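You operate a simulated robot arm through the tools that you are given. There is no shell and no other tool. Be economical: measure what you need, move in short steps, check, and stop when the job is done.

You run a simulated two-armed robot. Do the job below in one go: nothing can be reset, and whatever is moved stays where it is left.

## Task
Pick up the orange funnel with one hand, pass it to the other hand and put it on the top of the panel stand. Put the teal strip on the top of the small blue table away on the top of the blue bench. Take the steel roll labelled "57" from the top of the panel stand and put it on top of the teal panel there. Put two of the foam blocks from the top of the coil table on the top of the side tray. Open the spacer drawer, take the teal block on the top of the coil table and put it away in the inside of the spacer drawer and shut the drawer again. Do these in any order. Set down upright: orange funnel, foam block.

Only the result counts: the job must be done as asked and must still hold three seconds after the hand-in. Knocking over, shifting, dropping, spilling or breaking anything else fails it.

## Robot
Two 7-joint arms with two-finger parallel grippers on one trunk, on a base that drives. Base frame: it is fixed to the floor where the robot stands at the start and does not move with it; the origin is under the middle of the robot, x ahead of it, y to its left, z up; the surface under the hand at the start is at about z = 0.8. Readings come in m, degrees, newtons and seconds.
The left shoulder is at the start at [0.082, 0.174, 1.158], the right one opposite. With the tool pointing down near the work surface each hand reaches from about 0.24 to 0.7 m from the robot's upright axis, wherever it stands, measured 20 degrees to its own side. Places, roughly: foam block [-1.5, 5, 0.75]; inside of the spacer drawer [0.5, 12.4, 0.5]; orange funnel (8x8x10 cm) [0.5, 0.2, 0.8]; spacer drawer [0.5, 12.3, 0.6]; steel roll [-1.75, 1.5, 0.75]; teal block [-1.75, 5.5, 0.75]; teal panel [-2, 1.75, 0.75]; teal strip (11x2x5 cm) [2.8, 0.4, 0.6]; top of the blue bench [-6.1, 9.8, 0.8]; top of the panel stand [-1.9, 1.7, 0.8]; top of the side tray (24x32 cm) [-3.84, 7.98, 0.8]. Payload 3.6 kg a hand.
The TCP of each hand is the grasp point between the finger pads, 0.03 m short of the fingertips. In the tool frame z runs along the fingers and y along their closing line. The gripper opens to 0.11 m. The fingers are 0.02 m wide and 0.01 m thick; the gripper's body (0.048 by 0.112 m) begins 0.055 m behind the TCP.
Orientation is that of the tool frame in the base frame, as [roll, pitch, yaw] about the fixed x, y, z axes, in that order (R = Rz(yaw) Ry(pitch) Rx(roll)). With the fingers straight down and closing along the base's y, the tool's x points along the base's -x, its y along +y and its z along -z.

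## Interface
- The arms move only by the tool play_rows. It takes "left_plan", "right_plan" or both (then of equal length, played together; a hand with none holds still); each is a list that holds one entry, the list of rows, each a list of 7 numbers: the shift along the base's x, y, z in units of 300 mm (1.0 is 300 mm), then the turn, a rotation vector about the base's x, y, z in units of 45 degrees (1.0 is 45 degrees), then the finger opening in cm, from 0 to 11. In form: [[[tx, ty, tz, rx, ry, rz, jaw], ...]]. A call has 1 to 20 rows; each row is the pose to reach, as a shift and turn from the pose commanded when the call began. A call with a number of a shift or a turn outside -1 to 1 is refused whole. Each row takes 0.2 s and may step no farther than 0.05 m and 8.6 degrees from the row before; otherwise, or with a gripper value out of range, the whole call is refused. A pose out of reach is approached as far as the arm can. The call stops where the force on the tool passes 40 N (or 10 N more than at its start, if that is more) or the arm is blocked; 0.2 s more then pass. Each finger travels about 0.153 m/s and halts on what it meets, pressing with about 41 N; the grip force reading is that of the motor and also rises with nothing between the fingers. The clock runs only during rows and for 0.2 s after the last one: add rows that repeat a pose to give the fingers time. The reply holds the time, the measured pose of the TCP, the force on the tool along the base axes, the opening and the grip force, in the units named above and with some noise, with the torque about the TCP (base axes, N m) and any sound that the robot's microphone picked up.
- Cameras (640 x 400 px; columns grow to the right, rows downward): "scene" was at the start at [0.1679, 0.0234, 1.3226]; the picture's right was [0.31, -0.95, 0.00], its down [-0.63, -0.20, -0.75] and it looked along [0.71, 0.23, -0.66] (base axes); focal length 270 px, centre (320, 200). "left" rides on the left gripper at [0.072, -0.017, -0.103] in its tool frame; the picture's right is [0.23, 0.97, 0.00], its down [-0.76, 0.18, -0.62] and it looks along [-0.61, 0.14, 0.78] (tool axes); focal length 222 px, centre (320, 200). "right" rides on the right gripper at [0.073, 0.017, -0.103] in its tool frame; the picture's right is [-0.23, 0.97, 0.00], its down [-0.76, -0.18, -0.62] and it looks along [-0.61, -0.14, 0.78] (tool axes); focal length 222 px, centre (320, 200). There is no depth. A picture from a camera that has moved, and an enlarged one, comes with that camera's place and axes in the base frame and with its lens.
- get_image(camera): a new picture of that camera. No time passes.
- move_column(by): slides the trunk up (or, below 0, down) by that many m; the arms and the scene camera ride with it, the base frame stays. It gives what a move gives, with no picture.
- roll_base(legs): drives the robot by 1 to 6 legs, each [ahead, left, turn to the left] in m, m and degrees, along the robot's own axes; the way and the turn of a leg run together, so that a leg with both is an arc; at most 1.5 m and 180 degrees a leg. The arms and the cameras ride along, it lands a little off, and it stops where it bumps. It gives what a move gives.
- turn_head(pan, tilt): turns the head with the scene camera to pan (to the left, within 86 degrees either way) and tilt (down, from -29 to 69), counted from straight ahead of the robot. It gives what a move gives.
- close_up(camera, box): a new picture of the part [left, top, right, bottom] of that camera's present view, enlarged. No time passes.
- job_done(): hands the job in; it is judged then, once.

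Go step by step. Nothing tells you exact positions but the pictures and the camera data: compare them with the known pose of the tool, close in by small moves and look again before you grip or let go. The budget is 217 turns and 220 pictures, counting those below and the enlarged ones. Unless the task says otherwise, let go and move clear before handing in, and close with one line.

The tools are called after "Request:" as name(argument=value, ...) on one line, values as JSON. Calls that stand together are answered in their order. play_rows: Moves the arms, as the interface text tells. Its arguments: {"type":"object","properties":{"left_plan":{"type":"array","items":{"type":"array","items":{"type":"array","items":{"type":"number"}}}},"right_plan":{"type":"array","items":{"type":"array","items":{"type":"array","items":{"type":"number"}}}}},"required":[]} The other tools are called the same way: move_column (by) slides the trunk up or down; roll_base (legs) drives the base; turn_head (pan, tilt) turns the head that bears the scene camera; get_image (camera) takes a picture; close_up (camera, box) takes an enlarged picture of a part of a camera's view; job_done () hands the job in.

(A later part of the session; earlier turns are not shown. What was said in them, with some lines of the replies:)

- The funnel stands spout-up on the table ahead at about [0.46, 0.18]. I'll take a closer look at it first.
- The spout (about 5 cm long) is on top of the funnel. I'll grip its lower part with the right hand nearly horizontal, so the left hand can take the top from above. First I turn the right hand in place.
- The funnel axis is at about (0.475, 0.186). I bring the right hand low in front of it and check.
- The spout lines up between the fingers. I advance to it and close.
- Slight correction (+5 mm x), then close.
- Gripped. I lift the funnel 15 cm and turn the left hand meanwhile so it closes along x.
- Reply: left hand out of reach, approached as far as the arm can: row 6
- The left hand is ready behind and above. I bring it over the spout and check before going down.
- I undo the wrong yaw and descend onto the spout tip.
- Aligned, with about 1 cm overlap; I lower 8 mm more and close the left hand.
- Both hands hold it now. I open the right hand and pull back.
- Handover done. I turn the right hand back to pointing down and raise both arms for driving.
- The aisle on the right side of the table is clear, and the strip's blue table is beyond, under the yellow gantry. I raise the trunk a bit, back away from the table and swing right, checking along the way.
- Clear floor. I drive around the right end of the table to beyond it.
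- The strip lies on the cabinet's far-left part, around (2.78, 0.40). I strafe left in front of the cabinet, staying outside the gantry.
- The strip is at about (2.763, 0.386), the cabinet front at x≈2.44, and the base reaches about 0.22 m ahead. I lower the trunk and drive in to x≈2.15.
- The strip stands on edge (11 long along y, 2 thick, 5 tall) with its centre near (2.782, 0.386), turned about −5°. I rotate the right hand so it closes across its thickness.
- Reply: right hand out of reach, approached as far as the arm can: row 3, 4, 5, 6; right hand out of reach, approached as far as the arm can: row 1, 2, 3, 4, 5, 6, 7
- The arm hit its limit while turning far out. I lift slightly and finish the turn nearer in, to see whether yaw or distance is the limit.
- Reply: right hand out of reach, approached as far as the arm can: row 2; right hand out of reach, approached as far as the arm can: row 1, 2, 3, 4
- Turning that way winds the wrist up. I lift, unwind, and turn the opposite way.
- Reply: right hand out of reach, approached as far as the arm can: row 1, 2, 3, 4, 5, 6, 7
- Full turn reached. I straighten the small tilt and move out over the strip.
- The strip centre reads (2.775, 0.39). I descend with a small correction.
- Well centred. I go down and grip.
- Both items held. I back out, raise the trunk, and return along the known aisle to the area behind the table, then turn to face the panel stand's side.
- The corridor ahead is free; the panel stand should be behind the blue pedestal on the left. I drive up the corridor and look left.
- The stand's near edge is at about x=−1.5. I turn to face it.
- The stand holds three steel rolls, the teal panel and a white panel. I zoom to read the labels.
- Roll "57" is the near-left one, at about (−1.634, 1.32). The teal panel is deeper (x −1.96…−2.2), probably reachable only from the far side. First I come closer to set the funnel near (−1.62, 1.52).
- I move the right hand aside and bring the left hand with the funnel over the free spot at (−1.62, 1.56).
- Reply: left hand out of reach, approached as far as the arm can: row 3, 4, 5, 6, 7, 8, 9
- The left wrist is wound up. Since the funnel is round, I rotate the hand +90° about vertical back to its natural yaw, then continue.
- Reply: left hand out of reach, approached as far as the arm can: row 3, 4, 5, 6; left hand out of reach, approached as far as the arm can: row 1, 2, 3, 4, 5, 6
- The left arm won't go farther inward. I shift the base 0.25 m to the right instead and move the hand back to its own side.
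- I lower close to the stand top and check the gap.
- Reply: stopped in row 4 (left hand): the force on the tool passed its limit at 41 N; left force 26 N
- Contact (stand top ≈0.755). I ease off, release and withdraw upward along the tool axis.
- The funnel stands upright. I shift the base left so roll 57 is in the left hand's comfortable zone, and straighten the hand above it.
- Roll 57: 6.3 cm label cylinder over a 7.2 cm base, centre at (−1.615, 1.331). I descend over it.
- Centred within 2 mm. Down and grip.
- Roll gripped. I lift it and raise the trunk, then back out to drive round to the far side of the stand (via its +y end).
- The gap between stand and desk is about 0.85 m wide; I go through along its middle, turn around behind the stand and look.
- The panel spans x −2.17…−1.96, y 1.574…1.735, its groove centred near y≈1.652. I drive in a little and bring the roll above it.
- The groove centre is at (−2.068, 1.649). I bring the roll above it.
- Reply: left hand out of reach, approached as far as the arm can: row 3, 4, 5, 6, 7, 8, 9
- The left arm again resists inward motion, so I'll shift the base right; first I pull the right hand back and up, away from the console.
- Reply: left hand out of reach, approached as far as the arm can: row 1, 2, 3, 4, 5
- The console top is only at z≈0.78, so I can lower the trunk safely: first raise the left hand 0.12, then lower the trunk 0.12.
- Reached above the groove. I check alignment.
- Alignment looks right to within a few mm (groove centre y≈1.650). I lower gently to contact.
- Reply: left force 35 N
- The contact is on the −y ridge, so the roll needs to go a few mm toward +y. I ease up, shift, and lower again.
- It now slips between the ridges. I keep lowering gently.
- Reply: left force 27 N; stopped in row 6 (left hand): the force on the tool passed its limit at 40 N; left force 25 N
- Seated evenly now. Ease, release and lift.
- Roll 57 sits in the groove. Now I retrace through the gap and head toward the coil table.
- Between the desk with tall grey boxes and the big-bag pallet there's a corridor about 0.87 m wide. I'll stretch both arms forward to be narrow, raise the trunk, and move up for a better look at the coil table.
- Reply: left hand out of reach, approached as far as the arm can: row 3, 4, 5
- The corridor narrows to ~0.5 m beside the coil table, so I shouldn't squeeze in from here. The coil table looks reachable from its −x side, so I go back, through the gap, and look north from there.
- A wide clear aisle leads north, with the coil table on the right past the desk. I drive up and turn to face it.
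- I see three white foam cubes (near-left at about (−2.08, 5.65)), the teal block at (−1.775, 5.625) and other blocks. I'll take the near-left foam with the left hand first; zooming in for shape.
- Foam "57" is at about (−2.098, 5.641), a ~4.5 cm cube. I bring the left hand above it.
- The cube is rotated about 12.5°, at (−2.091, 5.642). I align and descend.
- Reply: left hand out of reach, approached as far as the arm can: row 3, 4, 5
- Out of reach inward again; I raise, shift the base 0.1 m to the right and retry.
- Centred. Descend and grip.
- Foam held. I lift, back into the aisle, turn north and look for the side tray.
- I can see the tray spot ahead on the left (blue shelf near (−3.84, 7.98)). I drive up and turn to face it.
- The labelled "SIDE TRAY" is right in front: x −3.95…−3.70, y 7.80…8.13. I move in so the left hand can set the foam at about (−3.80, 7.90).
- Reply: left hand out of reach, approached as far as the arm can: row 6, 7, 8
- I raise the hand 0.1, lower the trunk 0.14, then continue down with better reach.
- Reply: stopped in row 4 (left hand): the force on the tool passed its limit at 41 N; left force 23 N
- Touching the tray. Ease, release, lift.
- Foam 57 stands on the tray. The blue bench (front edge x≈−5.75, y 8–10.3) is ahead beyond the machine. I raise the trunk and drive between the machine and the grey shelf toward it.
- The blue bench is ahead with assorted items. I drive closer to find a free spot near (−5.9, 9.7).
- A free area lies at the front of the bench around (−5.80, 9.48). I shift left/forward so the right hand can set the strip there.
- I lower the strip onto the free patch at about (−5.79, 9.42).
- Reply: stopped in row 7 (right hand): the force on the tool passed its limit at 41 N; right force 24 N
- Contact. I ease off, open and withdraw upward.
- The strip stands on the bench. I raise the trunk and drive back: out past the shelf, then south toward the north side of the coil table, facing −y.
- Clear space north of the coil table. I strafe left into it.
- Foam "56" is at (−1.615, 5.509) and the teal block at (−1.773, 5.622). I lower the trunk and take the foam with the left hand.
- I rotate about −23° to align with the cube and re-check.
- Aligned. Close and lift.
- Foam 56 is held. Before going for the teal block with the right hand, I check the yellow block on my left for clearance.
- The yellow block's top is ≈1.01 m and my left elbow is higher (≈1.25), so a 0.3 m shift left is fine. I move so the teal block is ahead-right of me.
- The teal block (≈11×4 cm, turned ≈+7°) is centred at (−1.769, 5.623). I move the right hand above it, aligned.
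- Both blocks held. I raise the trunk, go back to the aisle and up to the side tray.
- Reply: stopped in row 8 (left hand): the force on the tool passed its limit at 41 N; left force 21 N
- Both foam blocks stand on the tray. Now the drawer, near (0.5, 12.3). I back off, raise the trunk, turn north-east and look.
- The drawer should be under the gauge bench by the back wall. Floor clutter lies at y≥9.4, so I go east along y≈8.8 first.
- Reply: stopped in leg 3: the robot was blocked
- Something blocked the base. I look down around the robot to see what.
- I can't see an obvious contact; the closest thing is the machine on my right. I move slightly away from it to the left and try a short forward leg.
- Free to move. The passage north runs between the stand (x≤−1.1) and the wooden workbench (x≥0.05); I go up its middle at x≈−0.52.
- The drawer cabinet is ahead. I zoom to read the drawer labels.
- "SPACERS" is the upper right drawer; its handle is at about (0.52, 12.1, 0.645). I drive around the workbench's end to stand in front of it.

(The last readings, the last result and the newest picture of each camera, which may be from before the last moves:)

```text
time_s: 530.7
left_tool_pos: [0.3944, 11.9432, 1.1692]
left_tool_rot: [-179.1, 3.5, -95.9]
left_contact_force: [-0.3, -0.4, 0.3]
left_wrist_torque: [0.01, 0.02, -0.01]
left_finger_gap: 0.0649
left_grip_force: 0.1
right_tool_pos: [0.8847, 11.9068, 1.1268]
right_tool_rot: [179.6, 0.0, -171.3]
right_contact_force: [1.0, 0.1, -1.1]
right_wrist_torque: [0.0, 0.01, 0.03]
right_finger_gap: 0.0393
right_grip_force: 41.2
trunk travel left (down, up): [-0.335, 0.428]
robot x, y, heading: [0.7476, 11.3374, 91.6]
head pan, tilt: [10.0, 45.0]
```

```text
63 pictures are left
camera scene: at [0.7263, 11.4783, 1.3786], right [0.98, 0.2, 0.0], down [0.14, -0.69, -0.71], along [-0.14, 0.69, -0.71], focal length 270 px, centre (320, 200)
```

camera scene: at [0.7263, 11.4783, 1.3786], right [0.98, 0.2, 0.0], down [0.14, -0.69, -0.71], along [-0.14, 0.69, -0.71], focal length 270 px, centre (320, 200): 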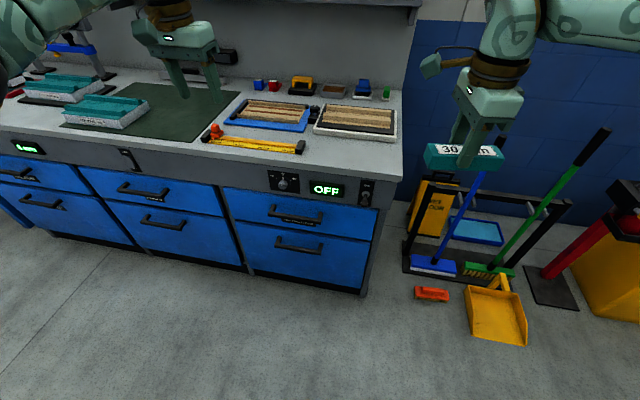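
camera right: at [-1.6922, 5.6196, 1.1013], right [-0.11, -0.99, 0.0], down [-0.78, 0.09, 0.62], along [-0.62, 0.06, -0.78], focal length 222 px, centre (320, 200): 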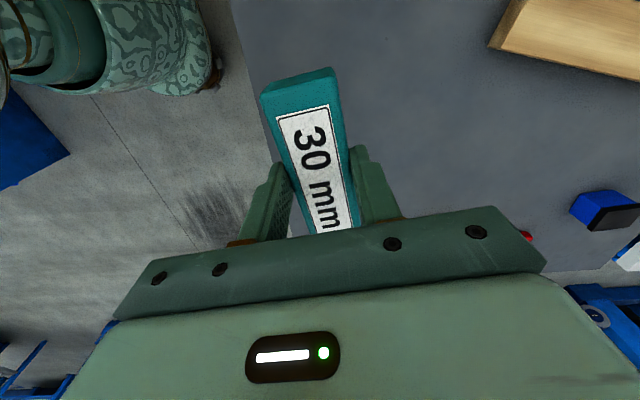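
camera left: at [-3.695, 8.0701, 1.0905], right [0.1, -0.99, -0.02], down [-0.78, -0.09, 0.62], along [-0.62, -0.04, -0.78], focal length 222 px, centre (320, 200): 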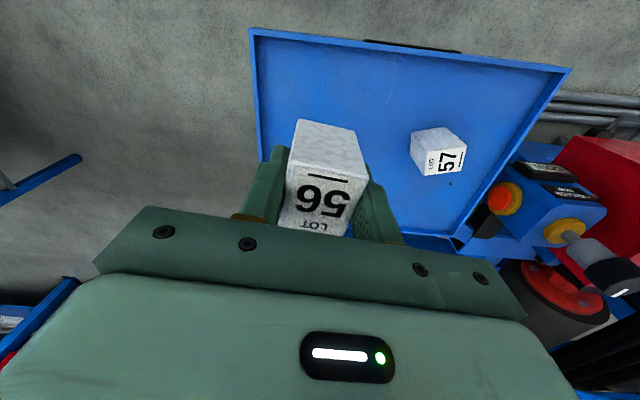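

The handle bar is at about (0.514, 12.103, 0.648). I pull the hands back a bit, lower the trunk, and turn the left hand to point forward with its fingers closing vertically.

Request:
play_rows(left_plan=[[[0, -0.15, 0, 0, 0, 0.07, 6], [0.03, -0.3, 0, 0, 0, 0.13, 5], [0.06, -0.45, 0, 0, 0, 0.13, 5], [0.1, -0.58, 0, 0, 0, 0.13, 5]]], right_plan=[[[0, -0.1, 0, 0, 0, 0, 2], [0, -0.2, 0, 0, 0, 0, 2], [0, -0.3, 0, 0, 0, 0, 2], [0, -0.4, 0, 0, 0, 0, 2]]])

Request:
move_column(by=-0.24)

Request:
play_rows(left_plan=[[[0, 0, 0, 0.096, -0.096, 0.096, 5], [0, 0, 0, 0.192, -0.192, 0.192, 5], [0, 0, 0, 0.288, -0.288, 0.288, 5], [0, 0, 0, 0.385, -0.385, 0.385, 5], [0, 0, 0, 0.481, -0.481, 0.481, 5], [0, 0, 0, 0.577, -0.577, 0.577, 5], [0, 0, 0, 0.673, -0.673, 0.673, 5], [0, 0, 0, 0.77, -0.77, 0.77, 5]]])

Request:
play_rows(left_plan=[[[0, 0, 0, 0.096, -0.096, 0.096, 5], [0, 0, 0, 0.192, -0.192, 0.192, 5], [0, 0, 0, 0.288, -0.288, 0.288, 5], [0, 0, 0, 0.385, -0.385, 0.385, 5], [0, 0, 0, 0.481, -0.481, 0.481, 5], [0, 0, 0, 0.577, -0.577, 0.577, 5], [0, 0, 0, 0.673, -0.673, 0.673, 5], [0, 0, 0, 0.77, -0.77, 0.77, 5]]])

Request:
get_image(camera="scene")

Request:
get_image(camera="left")

```text
time_s: 531.7
left_tool_pos: [0.4267, 11.7676, 1.1693]
left_tool_rot: [-179.1, 3.4, -90.1]
left_contact_force: [0.6, -0.2, -0.4]
left_wrist_torque: [0.04, -0.03, 0.02]
left_finger_gap: 0.0499
left_grip_force: 0.0
right_tool_pos: [0.8844, 11.7863, 1.1293]
right_tool_rot: [179.6, -0.1, -171.4]
right_contact_force: [1.1, -0.6, -1.2]
right_wrist_torque: [0.01, 0.0, 0.01]
right_finger_gap: 0.0391
right_grip_force: 41.1
trunk travel left (down, up): [-0.335, 0.428]
robot x, y, heading: [0.7465, 11.3372, 91.9]
head pan, tilt: [10.0, 45.0]
```

```text
time_s: 534.2
left_tool_pos: [0.4236, 11.7698, 0.9283]
left_tool_rot: [-179.1, 3.3, -90.0]
left_contact_force: [0.6, 0.6, 0.3]
left_wrist_torque: [-0.04, 0.0, 0.01]
left_finger_gap: 0.0502
left_grip_force: 0.0
right_tool_pos: [0.8853, 11.7852, 0.8867]
right_tool_rot: [179.6, -0.1, -171.4]
right_contact_force: [0.6, 0.3, -1.9]
right_wrist_torque: [0.03, 0.02, 0.01]
right_finger_gap: 0.0393
right_grip_force: 41.5
trunk travel left (down, up): [-0.095, 0.668]
robot x, y, heading: [0.7472, 11.336, 92.0]
head pan, tilt: [10.0, 45.0]
```

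```text
time_s: 536.0
left_tool_pos: [0.4057, 11.7884, 0.9389]
left_tool_rot: [-133.2, 21.7, -42.3]
left_contact_force: [0.1, 0.3, 0.2]
left_wrist_torque: [-0.03, -0.03, -0.01]
left_finger_gap: 0.0502
left_grip_force: 0.1
left hand out of reach, approached as far as the arm can: row 7, 8
right_tool_pos: [0.8844, 11.7861, 0.8867]
right_tool_rot: [179.7, -0.1, -171.4]
right_contact_force: [0.1, -0.3, -1.3]
right_wrist_torque: [-0.04, -0.01, 0.0]
right_finger_gap: 0.0392
right_grip_force: 41.4
trunk travel left (down, up): [-0.095, 0.668]
robot x, y, heading: [0.7492, 11.3356, 91.8]
head pan, tilt: [10.0, 45.0]
```

```text
time_s: 537.8
left_tool_pos: [0.3396, 11.8531, 0.9039]
left_tool_rot: [-89.1, 0.1, 3.5]
left_contact_force: [0.1, 0.2, -0.6]
left_wrist_torque: [0.02, -0.01, 0.03]
left_finger_gap: 0.05
left_grip_force: 0.1
left hand out of reach, approached as far as the arm can: row 1, 2, 3, 4, 5, 6, 7, 8
right_tool_pos: [0.8843, 11.7874, 0.8876]
right_tool_rot: [179.7, 0.0, -171.3]
right_contact_force: [-0.1, 0.9, -2.0]
right_wrist_torque: [-0.03, -0.01, 0.0]
right_finger_gap: 0.0391
right_grip_force: 41.1
trunk travel left (down, up): [-0.095, 0.668]
robot x, y, heading: [0.7469, 11.335, 91.7]
head pan, tilt: [10.0, 45.0]
```

```text
62 pictures are left
camera scene: at [0.722, 11.6021, 1.128], right [0.98, 0.2, 0.0], down [0.14, -0.69, -0.71], along [-0.14, 0.69, -0.71], focal length 270 px, centre (320, 200)
```

scene: 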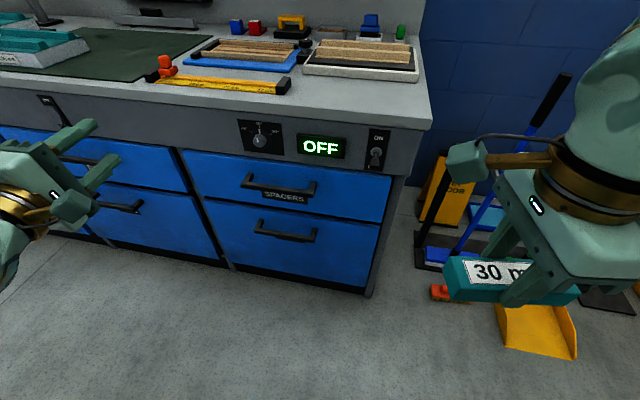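

```text
61 pictures are left
camera left: at [0.4172, 11.7549, 0.9175], right [0.23, 0.03, -0.97], down [-0.72, -0.67, -0.19], along [-0.65, 0.75, -0.13], focal length 222 px, centre (320, 200)
```

left: 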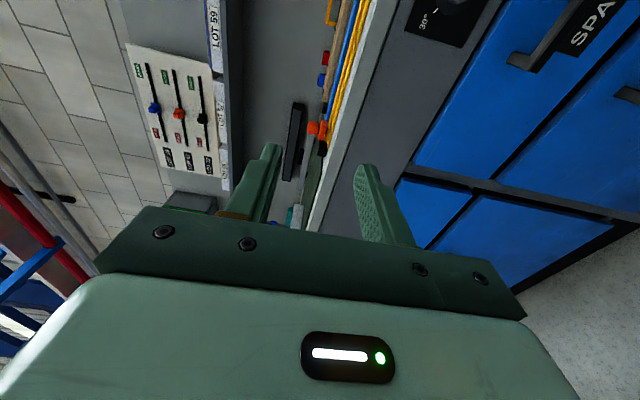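

Orientation achieved but displaced outward. I shift the base right and lower the trunk more so the handle lies in the left hand's comfortable zone.

Request:
roll_base(legs=[[0, -0.16, -1.7]])

Request:
move_column(by=-0.09)

Request:
play_rows(left_plan=[[[0, 0, -0.12, 0, 0, 0, 5], [0, 0, -0.26, 0, 0, 0, 5], [0, 0, -0.4, 0, 0, 0, 5], [0, 0, -0.54, 0, 0, 0, 5], [0, 0, -0.54, 0, 0, 0, 5]]])

Request:
get_image(camera="scene")

Request:
get_image(camera="left")

```text
time_s: 539.2
left_tool_pos: [0.5197, 11.8669, 0.9048]
left_tool_rot: [-89.2, 0.1, 1.8]
left_contact_force: [0.0, -0.8, 0.6]
left_wrist_torque: [0.0, -0.05, 0.04]
left_finger_gap: 0.0502
left_grip_force: 0.0
right_tool_pos: [1.0611, 11.7843, 0.8866]
right_tool_rot: [179.6, -0.1, -173.0]
right_contact_force: [-0.5, 0.1, -0.9]
right_wrist_torque: [0.01, -0.01, 0.0]
right_finger_gap: 0.0392
right_grip_force: 41.1
trunk travel left (down, up): [-0.095, 0.668]
robot x, y, heading: [0.9072, 11.3372, 90.2]
head pan, tilt: [10.0, 45.0]
```

```text
time_s: 540.5
left_tool_pos: [0.5183, 11.8966, 0.7621]
left_tool_rot: [-96.9, 0.3, 1.8]
left_contact_force: [0.0, 0.1, -0.2]
left_wrist_torque: [-0.02, 0.02, 0.01]
left_finger_gap: 0.0501
left_grip_force: 0.1
right_tool_pos: [1.0607, 11.7836, 0.7977]
right_tool_rot: [179.6, -0.1, -173.0]
right_contact_force: [0.2, -0.5, -1.6]
right_wrist_torque: [-0.03, 0.01, 0.01]
right_finger_gap: 0.0391
right_grip_force: 40.8
trunk travel left (down, up): [-0.005, 0.758]
robot x, y, heading: [0.9114, 11.3352, 90.1]
head pan, tilt: [10.0, 45.0]
```

```text
time_s: 541.7
left_tool_pos: [0.5189, 11.9, 0.5995]
left_tool_rot: [-96.8, 0.3, 1.7]
left_contact_force: [0.6, 0.0, 0.2]
left_wrist_torque: [-0.01, 0.01, -0.04]
left_finger_gap: 0.0502
left_grip_force: 0.0
right_tool_pos: [1.0605, 11.7837, 0.7974]
right_tool_rot: [179.8, -0.1, -172.9]
right_contact_force: [-0.4, -0.2, -1.5]
right_wrist_torque: [0.01, -0.01, 0.0]
right_finger_gap: 0.0392
right_grip_force: 40.9
trunk travel left (down, up): [-0.005, 0.758]
robot x, y, heading: [0.91, 11.3401, 90.1]
head pan, tilt: [10.0, 45.0]
```

```text
60 pictures are left
camera scene: at [0.8938, 11.6618, 1.0308], right [0.98, 0.17, 0.0], down [0.12, -0.7, -0.71], along [-0.12, 0.7, -0.71], focal length 270 px, centre (320, 200)
```

scene: 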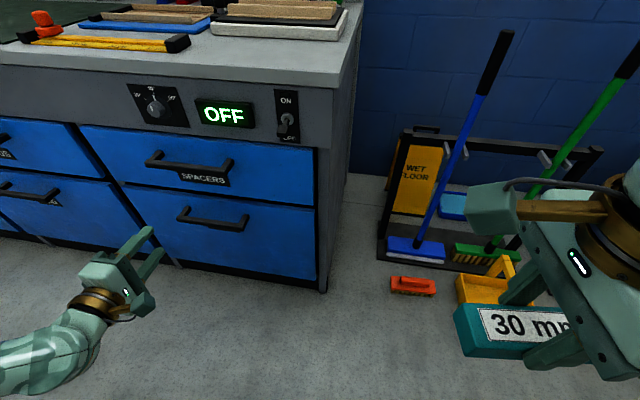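

```text
59 pictures are left
camera left: at [0.5945, 11.8009, 0.6272], right [0.23, -0.11, -0.97], down [-0.74, -0.66, -0.1], along [-0.63, 0.74, -0.23], focal length 222 px, centre (320, 200)
```

left: 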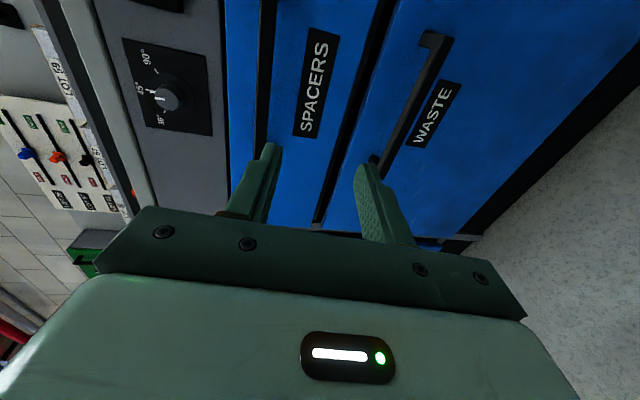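

The handle again reads (0.517, 12.103, 0.646). I raise the left hand to that height and move up in front of the bar.

Request:
play_rows(left_plan=[[[0, 0.08, 0.1, 0, 0, 0, 5], [0, 0.16, 0.168, 0, 0, 0, 5], [0, 0.28, 0.168, 0, 0, 0, 5], [0, 0.4, 0.168, 0, 0, 0, 5], [0, 0.4, 0.168, 0, 0, 0, 5]]])

Request:
get_image(camera="left")

Request:
close_up(camera="scene", box=[80, 120, 280, 260])

```text
time_s: 542.9
left_tool_pos: [0.5179, 12.021, 0.6498]
left_tool_rot: [-96.9, 0.3, 1.8]
left_contact_force: [0.2, 0.3, 0.7]
left_wrist_torque: [0.01, 0.03, -0.03]
left_finger_gap: 0.05
left_grip_force: 0.1
right_tool_pos: [1.0603, 11.7852, 0.7964]
right_tool_rot: [179.7, 0.0, -173.0]
right_contact_force: [-0.5, 0.8, -1.8]
right_wrist_torque: [-0.01, 0.0, 0.03]
right_finger_gap: 0.0389
right_grip_force: 40.8
trunk travel left (down, up): [-0.005, 0.758]
robot x, y, heading: [0.9099, 11.3387, 90.2]
head pan, tilt: [10.0, 45.0]
```

```text
58 pictures are left
camera left: at [0.5917, 11.9214, 0.6781], right [0.23, -0.11, -0.97], down [-0.74, -0.66, -0.1], along [-0.63, 0.74, -0.23], focal length 222 px, centre (320, 200)
```

left: 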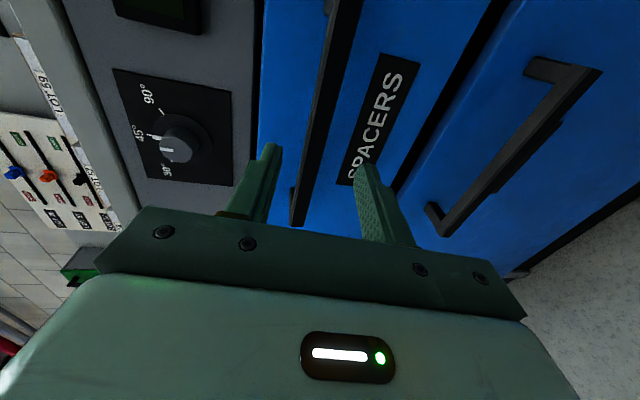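

```text
2.86 times, centred on (180, 190) of scene
camera zoom: at [0.8939, 11.6619, 1.0307], right [0.98, 0.17, 0.0], down [0.12, -0.7, -0.71], along [-0.12, 0.7, -0.71], focal length 773 px, centre (720, 229)
```

zoom: 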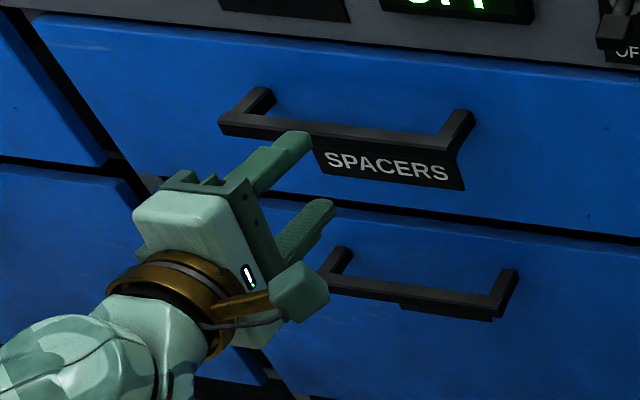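

The bar lies between the fingers. I advance and close on it.

Request:
play_rows(left_plan=[[[0, 0.08, 0, 0, 0, 0, 5], [0, 0.15, 0, 0, 0, 0, 5], [0, 0.2, 0, 0, 0, 0, 5], [0, 0.2, 0, 0, 0, 0, 5]]])

Request:
play_rows(left_plan=[[[0, 0, 0, 0, 0, 0, 3], [0, 0, 0, 0, 0, 0, 1], [0, 0, 0, 0, 0, 0, 0.5], [0, 0, 0, 0, 0, 0, 0.5]]])

Request:
get_image(camera="left")

Request:
close_up(camera="scene", box=[80, 120, 280, 260])

```text
time_s: 543.9
left_tool_pos: [0.5179, 12.0801, 0.6489]
left_tool_rot: [-97.0, 0.2, 1.7]
left_contact_force: [0.3, -0.8, -0.7]
left_wrist_torque: [0.01, -0.04, -0.03]
left_finger_gap: 0.0501
left_grip_force: 0.1
right_tool_pos: [1.0607, 11.786, 0.7971]
right_tool_rot: [179.7, -0.1, -173.0]
right_contact_force: [-0.5, 0.4, -0.6]
right_wrist_torque: [0.01, -0.03, 0.0]
right_finger_gap: 0.0393
right_grip_force: 41.1
trunk travel left (down, up): [-0.005, 0.758]
robot x, y, heading: [0.9091, 11.339, 90.2]
head pan, tilt: [10.0, 45.0]
```

```text
time_s: 544.9
left_tool_pos: [0.5177, 12.0789, 0.6476]
left_tool_rot: [-97.2, 0.3, 1.8]
left_contact_force: [2.4, -8.2, -13.8]
left_wrist_torque: [0.45, 0.12, 0.33]
left_finger_gap: 0.0174
left_grip_force: 44.7
right_tool_pos: [1.06, 11.7859, 0.7958]
right_tool_rot: [179.8, 0.0, -172.9]
right_contact_force: [-0.2, -0.1, -1.4]
right_wrist_torque: [0.01, -0.01, -0.01]
right_finger_gap: 0.0392
right_grip_force: 41.4
trunk travel left (down, up): [-0.005, 0.758]
robot x, y, heading: [0.9102, 11.3386, 90.2]
head pan, tilt: [10.0, 45.0]
```

```text
56 pictures are left
camera left: at [0.5927, 11.9806, 0.6749], right [0.23, -0.11, -0.97], down [-0.74, -0.66, -0.1], along [-0.63, 0.74, -0.24], focal length 222 px, centre (320, 200)
```

left: 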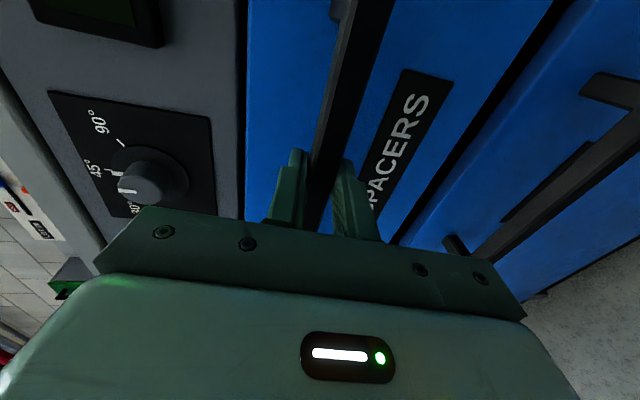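

```text
2.86 times, centred on (180, 190) of scene
camera zoom: at [0.8934, 11.6627, 1.0303], right [0.98, 0.17, 0.0], down [0.12, -0.7, -0.71], along [-0.12, 0.69, -0.71], focal length 773 px, centre (720, 229)
```

zoom: 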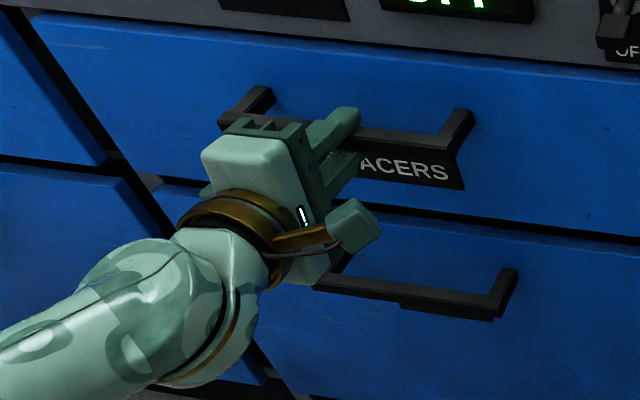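

Gripped. I pull the drawer open slowly.

Request:
play_rows(left_plan=[[[0, -0.04, -0.008, 0, 0, 0, 0.5], [0, -0.1, -0.008, 0, 0, 0, 0.5], [0, -0.18, -0.008, 0, 0, 0, 0.5], [0, -0.27, -0.008, 0, 0, 0, 0.5], [0, -0.36, -0.008, 0, 0, 0, 0.5], [0, -0.45, -0.008, 0, 0, 0, 0.5], [0, -0.54, -0.008, 0, 0, 0, 0.5], [0, -0.63, -0.008, 0, 0, 0, 0.5], [0, -0.72, -0.008, 0, 0, 0, 0.5]]])

Request:
get_image(camera="scene")

```text
time_s: 546.9
left_tool_pos: [0.5186, 11.859, 0.6466]
left_tool_rot: [-97.0, 0.3, 1.9]
left_contact_force: [-14.1, -2.6, -15.8]
left_wrist_torque: [0.32, 1.18, 0.36]
left_finger_gap: 0.0174
left_grip_force: 44.5
right_tool_pos: [1.0583, 11.7857, 0.798]
right_tool_rot: [179.8, 0.0, -172.9]
right_contact_force: [0.1, -0.3, -1.5]
right_wrist_torque: [-0.04, -0.01, 0.01]
right_finger_gap: 0.0393
right_grip_force: 40.7
trunk travel left (down, up): [-0.005, 0.758]
robot x, y, heading: [0.9085, 11.339, 90.0]
head pan, tilt: [10.0, 45.0]
```

```text
54 pictures are left
camera scene: at [0.8917, 11.6627, 1.0304], right [0.98, 0.18, 0.0], down [0.13, -0.7, -0.71], along [-0.12, 0.69, -0.71], focal length 270 px, centre (320, 200)
```

scene: 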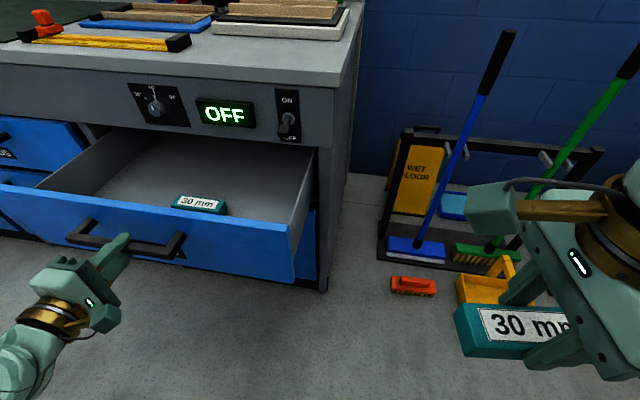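

The drawer is open about 22 cm, with one block already inside. I pull another 8 cm, then release the handle and back the hand off.

Request:
play_rows(left_plan=[[[0, -0.09, 0, 0, 0, 0, 0.5], [0, -0.18, 0, 0, 0, 0, 0.5], [0, -0.26, 0, 0, 0, 0, 0.5], [0, -0.26, 0, 0, 0, 0, 0.5]]])

Request:
get_image(camera="scene")

```text
time_s: 547.9
left_tool_pos: [0.5182, 11.7828, 0.6472]
left_tool_rot: [-97.4, 0.2, 1.9]
left_contact_force: [-9.0, -2.7, -30.8]
left_wrist_torque: [0.27, 1.04, 0.67]
left_finger_gap: 0.0175
left_grip_force: 44.8
right_tool_pos: [1.0597, 11.7853, 0.7952]
right_tool_rot: [179.8, 0.0, -173.0]
right_contact_force: [0.5, -0.2, -0.7]
right_wrist_torque: [0.0, 0.04, 0.0]
right_finger_gap: 0.0393
right_grip_force: 40.7
trunk travel left (down, up): [-0.005, 0.758]
robot x, y, heading: [0.912, 11.3366, 90.0]
head pan, tilt: [10.0, 45.0]
```

```text
53 pictures are left
camera scene: at [0.8918, 11.6635, 1.0298], right [0.98, 0.17, 0.0], down [0.13, -0.7, -0.71], along [-0.12, 0.69, -0.71], focal length 270 px, centre (320, 200)
```

scene: 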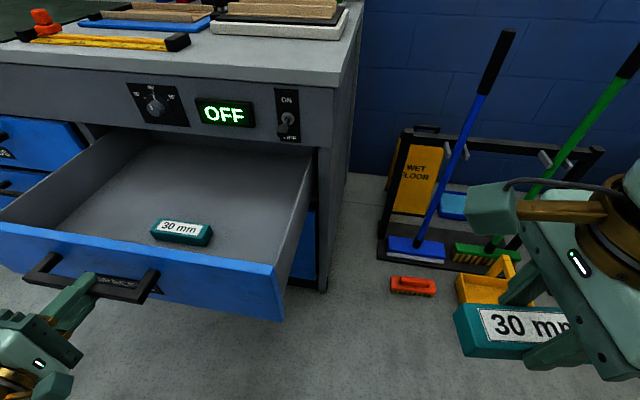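

The drawer's open ~30 cm. I release the handle and back off, then shift the base left so the right hand can reach the free left part of the drawer.

Request:
play_rows(left_plan=[[[0, 0, 0.01, 0, 0, 0, 2], [0, 0, 0.01, 0, 0, 0, 4], [0, 0, 0.01, 0, 0, 0, 5], [0, -0.08, 0.01, 0, 0, 0, 5], [0, -0.2, 0.01, 0, 0, 0, 5], [0, -0.25, 0.01, 0, 0, 0, 5]]])

Request:
get_image(camera="scene")

```text
time_s: 549.3
left_tool_pos: [0.518, 11.7068, 0.6526]
left_tool_rot: [-96.9, 0.2, 1.7]
left_contact_force: [-0.5, -0.5, -0.5]
left_wrist_torque: [0.0, 0.03, -0.01]
left_finger_gap: 0.0502
left_grip_force: 0.1
right_tool_pos: [1.0603, 11.7844, 0.7974]
right_tool_rot: [179.7, -0.1, -173.0]
right_contact_force: [0.7, 0.7, -0.4]
right_wrist_torque: [0.01, 0.0, 0.0]
right_finger_gap: 0.0391
right_grip_force: 41.6
trunk travel left (down, up): [-0.005, 0.758]
robot x, y, heading: [0.9092, 11.3387, 90.4]
head pan, tilt: [10.0, 45.0]
```

```text
52 pictures are left
camera scene: at [0.8938, 11.6618, 1.0308], right [0.98, 0.17, 0.0], down [0.12, -0.7, -0.71], along [-0.12, 0.7, -0.71], focal length 270 px, centre (320, 200)
```

scene: 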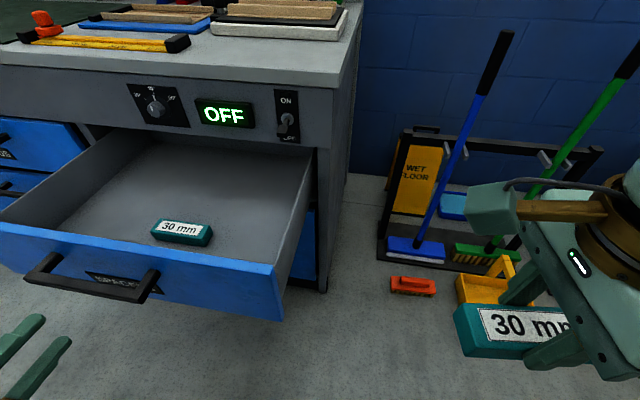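

Request:
roll_base(legs=[[0, 0.72, -0.3]])

Request:
turn_head(pan=-20, tilt=50)

Request:
get_image(camera="scene")

Request:
get_image(camera="right")

```text
time_s: 553.2
left_tool_pos: [-0.2001, 11.7193, 0.6521]
left_tool_rot: [-96.9, 0.3, 1.0]
left_contact_force: [-0.4, 1.7, -0.4]
left_wrist_torque: [0.0, 0.02, 0.02]
left_finger_gap: 0.0501
left_grip_force: 0.0
right_tool_pos: [0.3444, 11.7855, 0.7977]
right_tool_rot: [179.7, -0.1, -173.8]
right_contact_force: [0.4, -0.7, -1.0]
right_wrist_torque: [-0.03, -0.02, 0.01]
right_finger_gap: 0.039
right_grip_force: 41.3
trunk travel left (down, up): [-0.005, 0.758]
robot x, y, heading: [0.1869, 11.3454, 89.3]
head pan, tilt: [10.0, 45.0]
```

```text
time_s: 554.1
left_tool_pos: [-0.2001, 11.7182, 0.6516]
left_tool_rot: [-96.9, 0.3, 0.9]
left_contact_force: [0.6, 0.0, 0.2]
left_wrist_torque: [0.0, 0.0, -0.02]
left_finger_gap: 0.05
left_grip_force: 0.0
right_tool_pos: [0.3445, 11.786, 0.7968]
right_tool_rot: [179.6, -0.2, -173.8]
right_contact_force: [-0.6, 0.2, -1.9]
right_wrist_torque: [0.0, 0.01, -0.03]
right_finger_gap: 0.0391
right_grip_force: 40.8
trunk travel left (down, up): [-0.005, 0.758]
robot x, y, heading: [0.1839, 11.3494, 89.2]
head pan, tilt: [-20.0, 50.0]
```

```text
51 pictures are left
camera scene: at [0.2162, 11.6583, 1.0239], right [0.94, -0.35, 0.0], down [-0.27, -0.72, -0.64], along [0.23, 0.6, -0.77], focal length 270 px, centre (320, 200)
```

scene: 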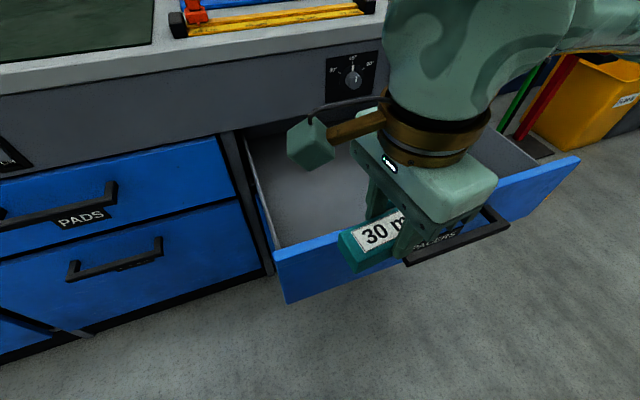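

```text
50 pictures are left
camera right: at [0.2713, 11.7965, 0.9008], right [0.12, 0.99, 0.01], down [0.78, -0.1, 0.62], along [0.62, -0.07, -0.78], focal length 222 px, centre (320, 200)
```

right: 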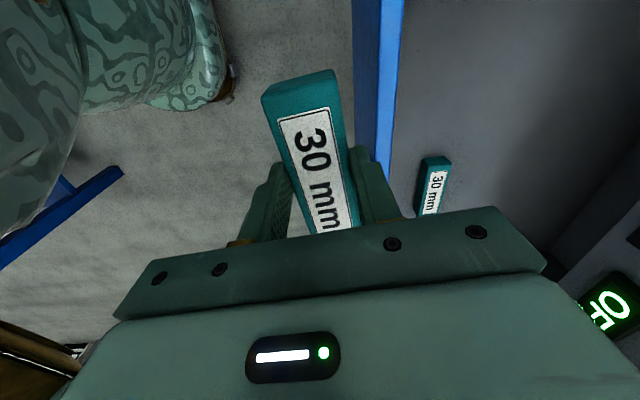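

The free left part of the drawer spans x≈0.25–0.46. I carry the block over (0.355, 11.975), squared up.

Request:
play_rows(right_plan=[[[0.01, 0.1, 0.03, 0, 0, -0.07, 2], [0.02, 0.24, 0.03, 0, 0, -0.138, 2], [0.035, 0.38, 0.03, 0, 0, -0.138, 2], [0.035, 0.52, 0.03, 0, 0, -0.138, 2], [0.035, 0.63, 0.03, 0, 0, -0.138, 2], [0.035, 0.63, -0.06, 0, 0, -0.138, 2], [0.035, 0.63, -0.06, 0, 0, -0.138, 2]]])

Request:
get_image(camera="right")

Request:
get_image(camera="scene")

```text
time_s: 555.8
left_tool_pos: [-0.1999, 11.7183, 0.652]
left_tool_rot: [-96.9, 0.3, 0.9]
left_contact_force: [-0.3, -0.8, -0.2]
left_wrist_torque: [0.01, -0.01, 0.0]
left_finger_gap: 0.0499
left_grip_force: 0.1
right_tool_pos: [0.3561, 11.9739, 0.7794]
right_tool_rot: [179.7, 0.0, 180.0]
right_contact_force: [0.3, -0.1, -1.8]
right_wrist_torque: [-0.02, 0.02, 0.01]
right_finger_gap: 0.039
right_grip_force: 40.6
trunk travel left (down, up): [-0.005, 0.758]
robot x, y, heading: [0.1865, 11.3444, 89.3]
head pan, tilt: [-20.0, 50.0]
```

```text
49 pictures are left
camera right: at [0.2838, 11.9921, 0.8841], right [0.23, 0.97, 0.01], down [0.76, -0.18, 0.62], along [0.61, -0.14, -0.78], focal length 222 px, centre (320, 200)
```

right: 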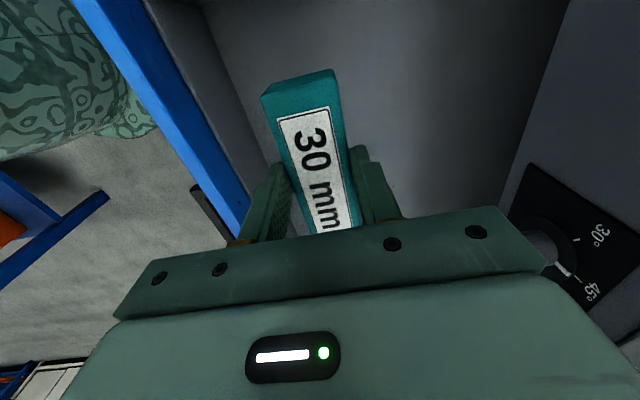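

```text
48 pictures are left
camera scene: at [0.2163, 11.6584, 1.0239], right [0.94, -0.35, 0.0], down [-0.27, -0.72, -0.64], along [0.23, 0.6, -0.77], focal length 270 px, centre (320, 200)
```

scene: 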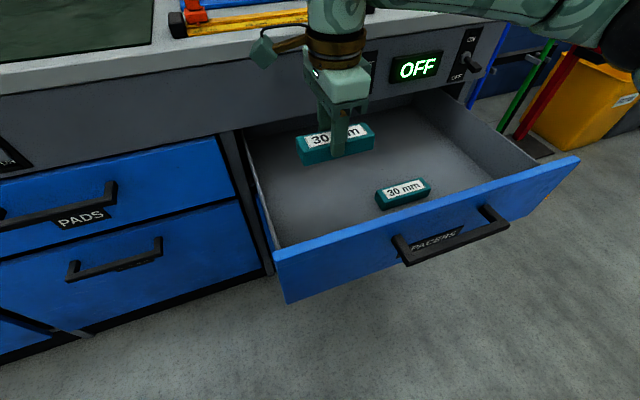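

Request:
play_rows(right_plan=[[[0, 0, -0.13, 0, 0, 0, 2], [0, 0, -0.26, 0, 0, 0, 2], [0, 0, -0.39, 0, 0, 0, 2], [0, 0, -0.5, 0, 0, 0, 2], [0, 0, -0.5, 0, 0, 0, 2]]])

Request:
get_image(camera="scene")

```text
time_s: 557.0
left_tool_pos: [-0.1998, 11.718, 0.6527]
left_tool_rot: [-96.8, 0.2, 0.9]
left_contact_force: [0.3, -0.6, 0.2]
left_wrist_torque: [-0.03, -0.04, -0.02]
left_finger_gap: 0.0501
left_grip_force: 0.1
right_tool_pos: [0.3537, 11.9755, 0.6295]
right_tool_rot: [179.8, -0.1, 180.0]
right_contact_force: [0.4, 0.2, -2.0]
right_wrist_torque: [-0.01, 0.0, -0.01]
right_finger_gap: 0.0392
right_grip_force: 41.0
trunk travel left (down, up): [-0.005, 0.758]
robot x, y, heading: [0.1887, 11.3457, 89.2]
head pan, tilt: [-20.0, 50.0]
```

```text
47 pictures are left
camera scene: at [0.2163, 11.6584, 1.0239], right [0.94, -0.35, 0.0], down [-0.27, -0.72, -0.64], along [0.23, 0.6, -0.77], focal length 270 px, centre (320, 200)
```

scene: 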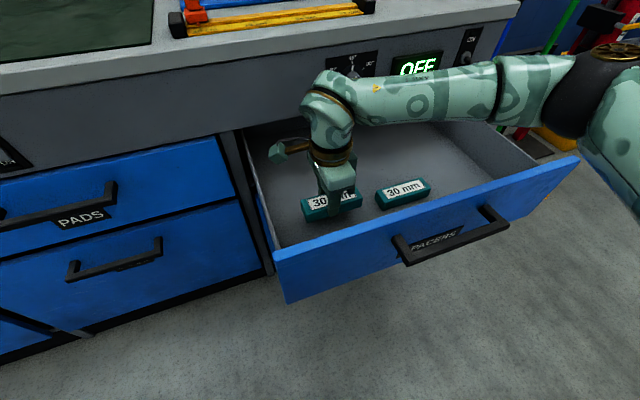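

Now gently down to contact.

Request:
play_rows(right_plan=[[[0, 0, -0.03, 0, 0, 0, 2], [0, 0, -0.06, 0, 0, 0, 2], [0, 0, -0.08, 0, 0, 0, 2], [0, 0, -0.1, 0, 0, 0, 2], [0, 0, -0.11, 0, 0, 0, 2], [0, 0, -0.12, 0, 0, 0, 2], [0, 0, -0.13, 0, 0, 0, 2], [0, 0, -0.14, 0, 0, 0, 2], [0, 0, -0.15, 0, 0, 0, 2], [0, 0, -0.16, 0, 0, 0, 2], [0, 0, -0.17, 0, 0, 0, 2], [0, 0, -0.18, 0, 0, 0, 2], [0, 0, -0.19, 0, 0, 0, 2], [0, 0, -0.2, 0, 0, 0, 2]]])

```text
time_s: 558.9
left_tool_pos: [-0.2004, 11.7185, 0.6518]
left_tool_rot: [-96.7, 0.2, 0.7]
left_contact_force: [0.6, 0.4, -0.6]
left_wrist_torque: [0.01, -0.02, 0.0]
left_finger_gap: 0.0502
left_grip_force: 0.1
right_tool_pos: [0.3539, 11.9791, 0.5922]
right_tool_rot: [178.8, -0.3, 179.8]
right_contact_force: [2.7, 1.7, 25.1]
right_wrist_torque: [-0.41, -0.75, -0.1]
right_finger_gap: 0.0389
right_grip_force: 41.1
trunk travel left (down, up): [-0.005, 0.758]
robot x, y, heading: [0.1857, 11.3431, 89.0]
head pan, tilt: [-20.0, 50.0]
stopped in row 9 (right hand): the force on the tool passed its limit at 41 N (the readings are from after the stop); the commanded pose is now the measured one
```

Request:
play_rows(right_plan=[[[0, 0, 0.006, 0, 0, 0, 2], [0, 0, 0.006, 0, 0, 0, 4], [0, 0, 0.006, 0, 0, 0, 6], [0, 0, 0.006, 0, 0, 0, 6], [0, 0, 0.12, 0, 0, 0, 6], [0, 0, 0.26, 0, 0, 0, 6], [0, 0, 0.4, 0, 0, 0, 6], [0, 0, 0.54, 0, 0, 0, 6], [0, 0, 0.68, 0, 0, 0, 6], [0, 0, 0.8, 0, 0, 0, 6]]])

Request:
get_image(camera="scene")

```text
time_s: 561.1
left_tool_pos: [-0.1991, 11.7175, 0.6526]
left_tool_rot: [-96.9, 0.4, 0.8]
left_contact_force: [0.5, -0.8, -0.6]
left_wrist_torque: [0.0, -0.02, 0.02]
left_finger_gap: 0.05
left_grip_force: 0.0
right_tool_pos: [0.3562, 11.9746, 0.8301]
right_tool_rot: [179.3, -0.2, 179.9]
right_contact_force: [0.8, 0.4, -0.3]
right_wrist_torque: [0.03, 0.0, -0.02]
right_finger_gap: 0.0602
right_grip_force: 0.2
trunk travel left (down, up): [-0.005, 0.758]
robot x, y, heading: [0.1869, 11.3414, 88.9]
head pan, tilt: [-20.0, 50.0]
```

```text
46 pictures are left
camera scene: at [0.2165, 11.6579, 1.024], right [0.93, -0.36, 0.0], down [-0.27, -0.72, -0.64], along [0.23, 0.6, -0.77], focal length 270 px, centre (320, 200)
```

scene: 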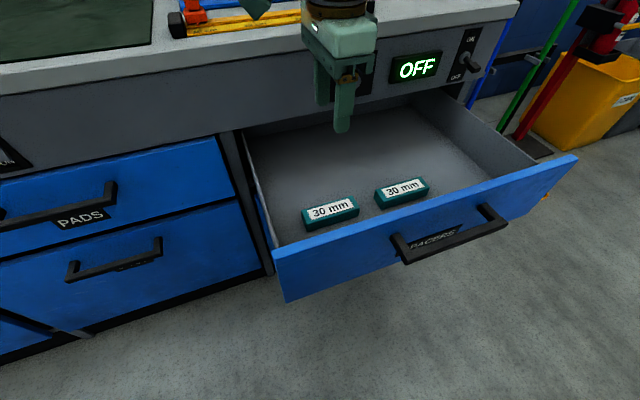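

The block lies in the drawer. I withdraw the right hand, return the base to its earlier place, and line the left hand up with the handle.

Request:
play_rows(right_plan=[[[0, -0.13, 0.05, 0, 0, 0, 6], [0, -0.27, 0.05, 0, 0, 0, 6], [0, -0.41, 0.05, 0, 0, 0, 6], [0, -0.55, 0.05, 0, 0, 0, 6], [0, -0.62, 0.05, 0, 0, 0, 6]]])

Request:
roll_base(legs=[[0, -0.72, 1.0]])

Request:
turn_head(pan=15, tilt=48)

Request:
get_image(camera="scene")

Request:
get_image(camera="left")

```text
time_s: 562.3
left_tool_pos: [-0.1994, 11.7178, 0.6513]
left_tool_rot: [-96.9, 0.3, 0.9]
left_contact_force: [0.7, 0.5, 0.1]
left_wrist_torque: [0.02, 0.0, 0.02]
left_finger_gap: 0.0501
left_grip_force: 0.0
right_tool_pos: [0.355, 11.7919, 0.8442]
right_tool_rot: [179.2, -0.3, 179.8]
right_contact_force: [0.0, 0.1, 1.0]
right_wrist_torque: [-0.03, -0.02, -0.01]
right_finger_gap: 0.06
right_grip_force: 0.0
trunk travel left (down, up): [-0.005, 0.758]
robot x, y, heading: [0.1878, 11.3404, 89.0]
head pan, tilt: [-20.0, 50.0]
```

```text
time_s: 566.3
left_tool_pos: [0.5054, 11.7061, 0.6526]
left_tool_rot: [-96.9, 0.3, 3.2]
left_contact_force: [0.1, 0.1, -0.7]
left_wrist_torque: [-0.02, -0.02, 0.01]
left_finger_gap: 0.0501
left_grip_force: 0.0
right_tool_pos: [1.0575, 11.8036, 0.8433]
right_tool_rot: [179.2, -0.2, -177.6]
right_contact_force: [0.0, -0.3, 0.2]
right_wrist_torque: [0.02, 0.0, 0.04]
right_finger_gap: 0.0599
right_grip_force: 0.0
trunk travel left (down, up): [-0.005, 0.758]
robot x, y, heading: [0.9067, 11.3429, 92.0]
head pan, tilt: [-20.0, 50.0]
```

```text
time_s: 567.3
left_tool_pos: [0.5055, 11.7074, 0.652]
left_tool_rot: [-96.9, 0.3, 3.1]
left_contact_force: [-0.2, 0.6, -0.1]
left_wrist_torque: [0.02, -0.03, 0.0]
left_finger_gap: 0.0498
left_grip_force: 0.0
right_tool_pos: [1.0576, 11.8032, 0.8442]
right_tool_rot: [179.2, -0.2, -177.7]
right_contact_force: [-0.3, -0.2, -0.1]
right_wrist_torque: [0.02, 0.01, 0.0]
right_finger_gap: 0.0601
right_grip_force: 0.0
trunk travel left (down, up): [-0.005, 0.758]
robot x, y, heading: [0.9034, 11.3462, 91.6]
head pan, tilt: [15.0, 48.0]
```

```text
45 pictures are left
camera scene: at [0.8772, 11.6663, 1.0266], right [0.96, 0.28, 0.0], down [0.21, -0.71, -0.67], along [-0.19, 0.64, -0.74], focal length 270 px, centre (320, 200)
```

scene: 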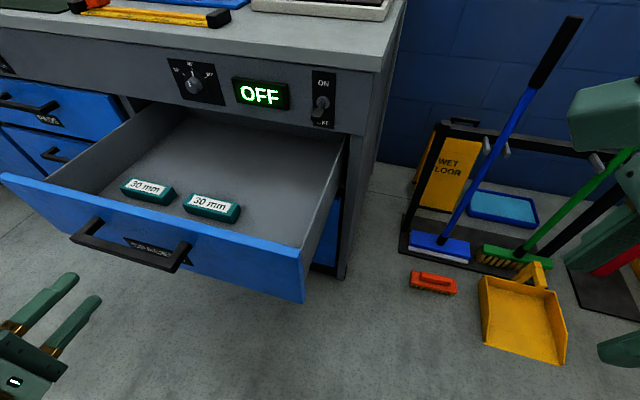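

```text
44 pictures are left
camera left: at [0.5831, 11.6103, 0.6795], right [0.23, -0.1, -0.97], down [-0.72, -0.68, -0.1], along [-0.65, 0.72, -0.23], focal length 222 px, centre (320, 200)
```

left: 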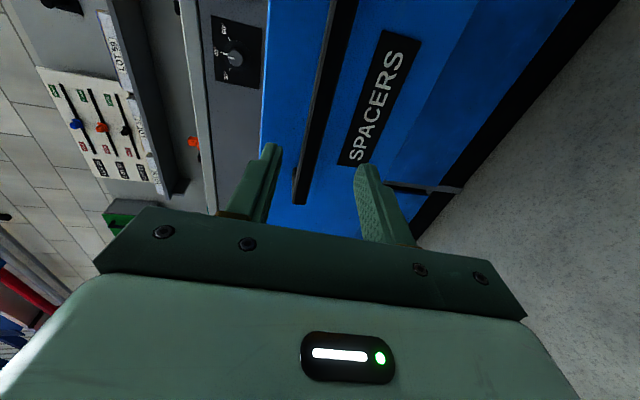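

The bar lies between the fingers as before. I advance, grip, and then push it closed.

Request:
play_rows(left_plan=[[[0, 0.1, -0.01, 0, 0, 0, 5], [0, 0.2, -0.015, 0, 0, 0, 5], [0, 0.25, -0.015, 0, 0, 0, 5], [0, 0.25, -0.015, 0, 0, 0, 3], [0, 0.25, -0.015, 0, 0, 0, 1], [0, 0.25, -0.015, 0, 0, 0, 0.5], [0, 0.25, -0.015, 0, 0, 0, 0.5]]])

Request:
close_up(camera="scene", box=[0, 160, 240, 340])

```text
time_s: 568.9
left_tool_pos: [0.506, 11.7792, 0.6483]
left_tool_rot: [-97.0, 0.4, 3.3]
left_contact_force: [6.5, -4.0, -16.4]
left_wrist_torque: [0.26, 0.96, -0.07]
left_finger_gap: 0.0173
left_grip_force: 46.0
right_tool_pos: [1.0556, 11.8045, 0.8435]
right_tool_rot: [179.2, -0.2, -177.8]
right_contact_force: [-0.1, 0.0, -1.0]
right_wrist_torque: [0.0, 0.01, -0.02]
right_finger_gap: 0.0598
right_grip_force: 0.1
trunk travel left (down, up): [-0.005, 0.758]
robot x, y, heading: [0.913, 11.3452, 91.7]
head pan, tilt: [15.0, 48.0]
```

```text
2.22 times, centred on (120, 250) of scene
camera zoom: at [0.8769, 11.6671, 1.0262], right [0.96, 0.28, 0.0], down [0.21, -0.71, -0.67], along [-0.19, 0.64, -0.74], focal length 601 px, centre (764, 89)
```

zoom: 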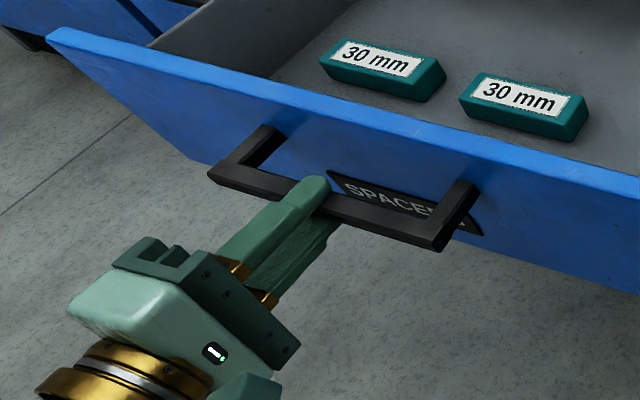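

Request:
play_rows(left_plan=[[[0, 0.05, -0.01, 0, 0, 0, 0.5], [0, 0.14, -0.01, 0, 0, 0, 0.5], [0, 0.24, -0.01, 0, 0, 0, 0.5], [0, 0.34, -0.01, 0, 0, 0, 0.5], [0, 0.44, -0.01, 0, 0, 0, 0.5], [0, 0.54, -0.01, 0, 0, 0, 0.5], [0, 0.64, -0.01, 0, 0, 0, 0.5], [0, 0.74, -0.01, 0, 0, 0, 0.5], [0, 0.83, -0.01, 0, 0, 0, 0.5], [0, 0.9, -0.01, 0, 0, 0, 0.5], [0, 0.95, -0.01, 0, 0, 0, 0.5], [0, 0.98, -0.01, 0, 0, 0, 0.5], [0, 1.0, -0.01, 0, 0, 0, 0.5]]])

Request:
get_image(camera="scene")

```text
time_s: 571.6
left_tool_pos: [0.5055, 12.0747, 0.6478]
left_tool_rot: [-96.6, 0.4, 3.0]
left_contact_force: [3.5, -24.9, 15.7]
left_wrist_torque: [0.92, 0.23, -1.21]
left_finger_gap: 0.0177
left_grip_force: 45.2
right_tool_pos: [1.0567, 11.8008, 0.8458]
right_tool_rot: [178.9, -0.3, -177.5]
right_contact_force: [0.3, -0.8, -0.4]
right_wrist_torque: [-0.04, 0.01, 0.03]
right_finger_gap: 0.0599
right_grip_force: 0.1
trunk travel left (down, up): [-0.005, 0.758]
robot x, y, heading: [0.9101, 11.3446, 91.7]
head pan, tilt: [15.0, 48.0]
stopped in row 13 (left hand): the force on the tool passed its limit at 45 N (the readings are from after the stop); the commanded pose is now the measured one
```

```text
42 pictures are left
camera scene: at [0.8772, 11.6619, 1.0279], right [0.96, 0.29, 0.0], down [0.21, -0.71, -0.67], along [-0.19, 0.64, -0.74], focal length 270 px, centre (320, 200)
```

scene: 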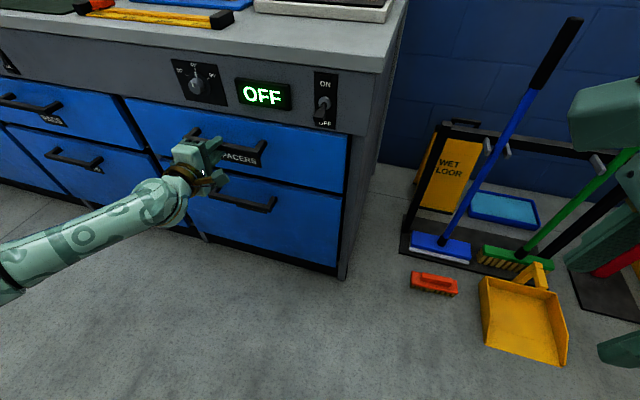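

The drawer is shut (it hit its stop). I release the handle and back straight off, then check.

Request:
play_rows(left_plan=[[[0, 0, 0, 0, 0, 0, 2], [0, 0, 0, 0, 0, 0, 4], [0, 0, 0, 0, 0, 0, 5], [0, -0.1, 0, 0, 0, 0, 5], [0, -0.25, 0, 0, 0, 0, 5], [0, -0.4, 0, 0, 0, 0, 5], [0, -0.55, 0, 0, 0, 0, 5]]])

Request:
get_image(camera="scene")

Request:
close_up(camera="scene", box=[80, 60, 380, 260])

```text
time_s: 573.2
left_tool_pos: [0.5051, 11.9114, 0.6424]
left_tool_rot: [-97.1, 0.1, 3.1]
left_contact_force: [-0.2, -0.1, -0.6]
left_wrist_torque: [-0.01, 0.0, 0.0]
left_finger_gap: 0.0501
left_grip_force: 0.0
right_tool_pos: [1.0566, 11.8036, 0.844]
right_tool_rot: [179.1, -0.2, -177.5]
right_contact_force: [-0.4, 1.1, -0.4]
right_wrist_torque: [0.0, 0.03, 0.02]
right_finger_gap: 0.06
right_grip_force: 0.0
trunk travel left (down, up): [-0.005, 0.758]
robot x, y, heading: [0.9075, 11.347, 91.7]
head pan, tilt: [15.0, 48.0]
```

```text
41 pictures are left
camera scene: at [0.8766, 11.6655, 1.0267], right [0.96, 0.29, 0.0], down [0.21, -0.71, -0.67], along [-0.19, 0.64, -0.74], focal length 270 px, centre (320, 200)
```

scene: 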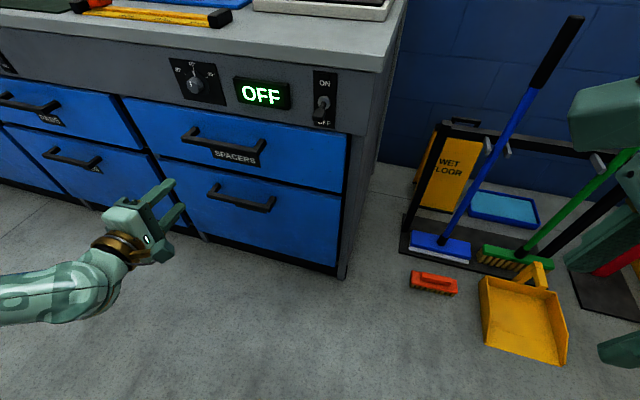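

```text
2.00 times, centred on (230, 160) of scene
camera zoom: at [0.8766, 11.6655, 1.0267], right [0.96, 0.29, 0.0], down [0.21, -0.71, -0.67], along [-0.19, 0.64, -0.74], focal length 541 px, centre (500, 280)
```

zoom: 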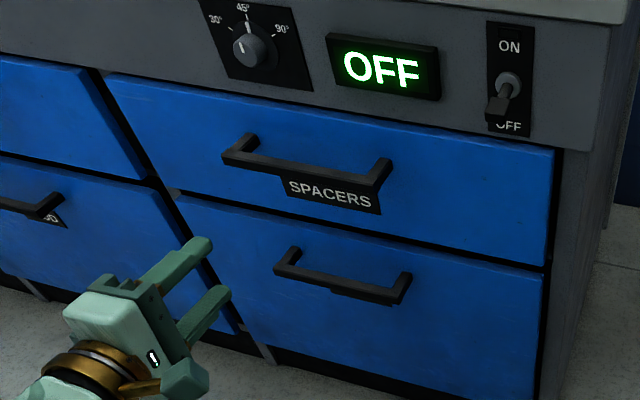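

All five parts are done, both hands are free and clear, and the drawer is flush with the one below it. I'm handing in.

Request:
job_done()

```text
The job is handed in.
```

All five parts of the job are done and handed in. On the way to the drawer the base was stopped once by something I couldn't see; nothing looked moved, and it drove on freely after a small sidestep.
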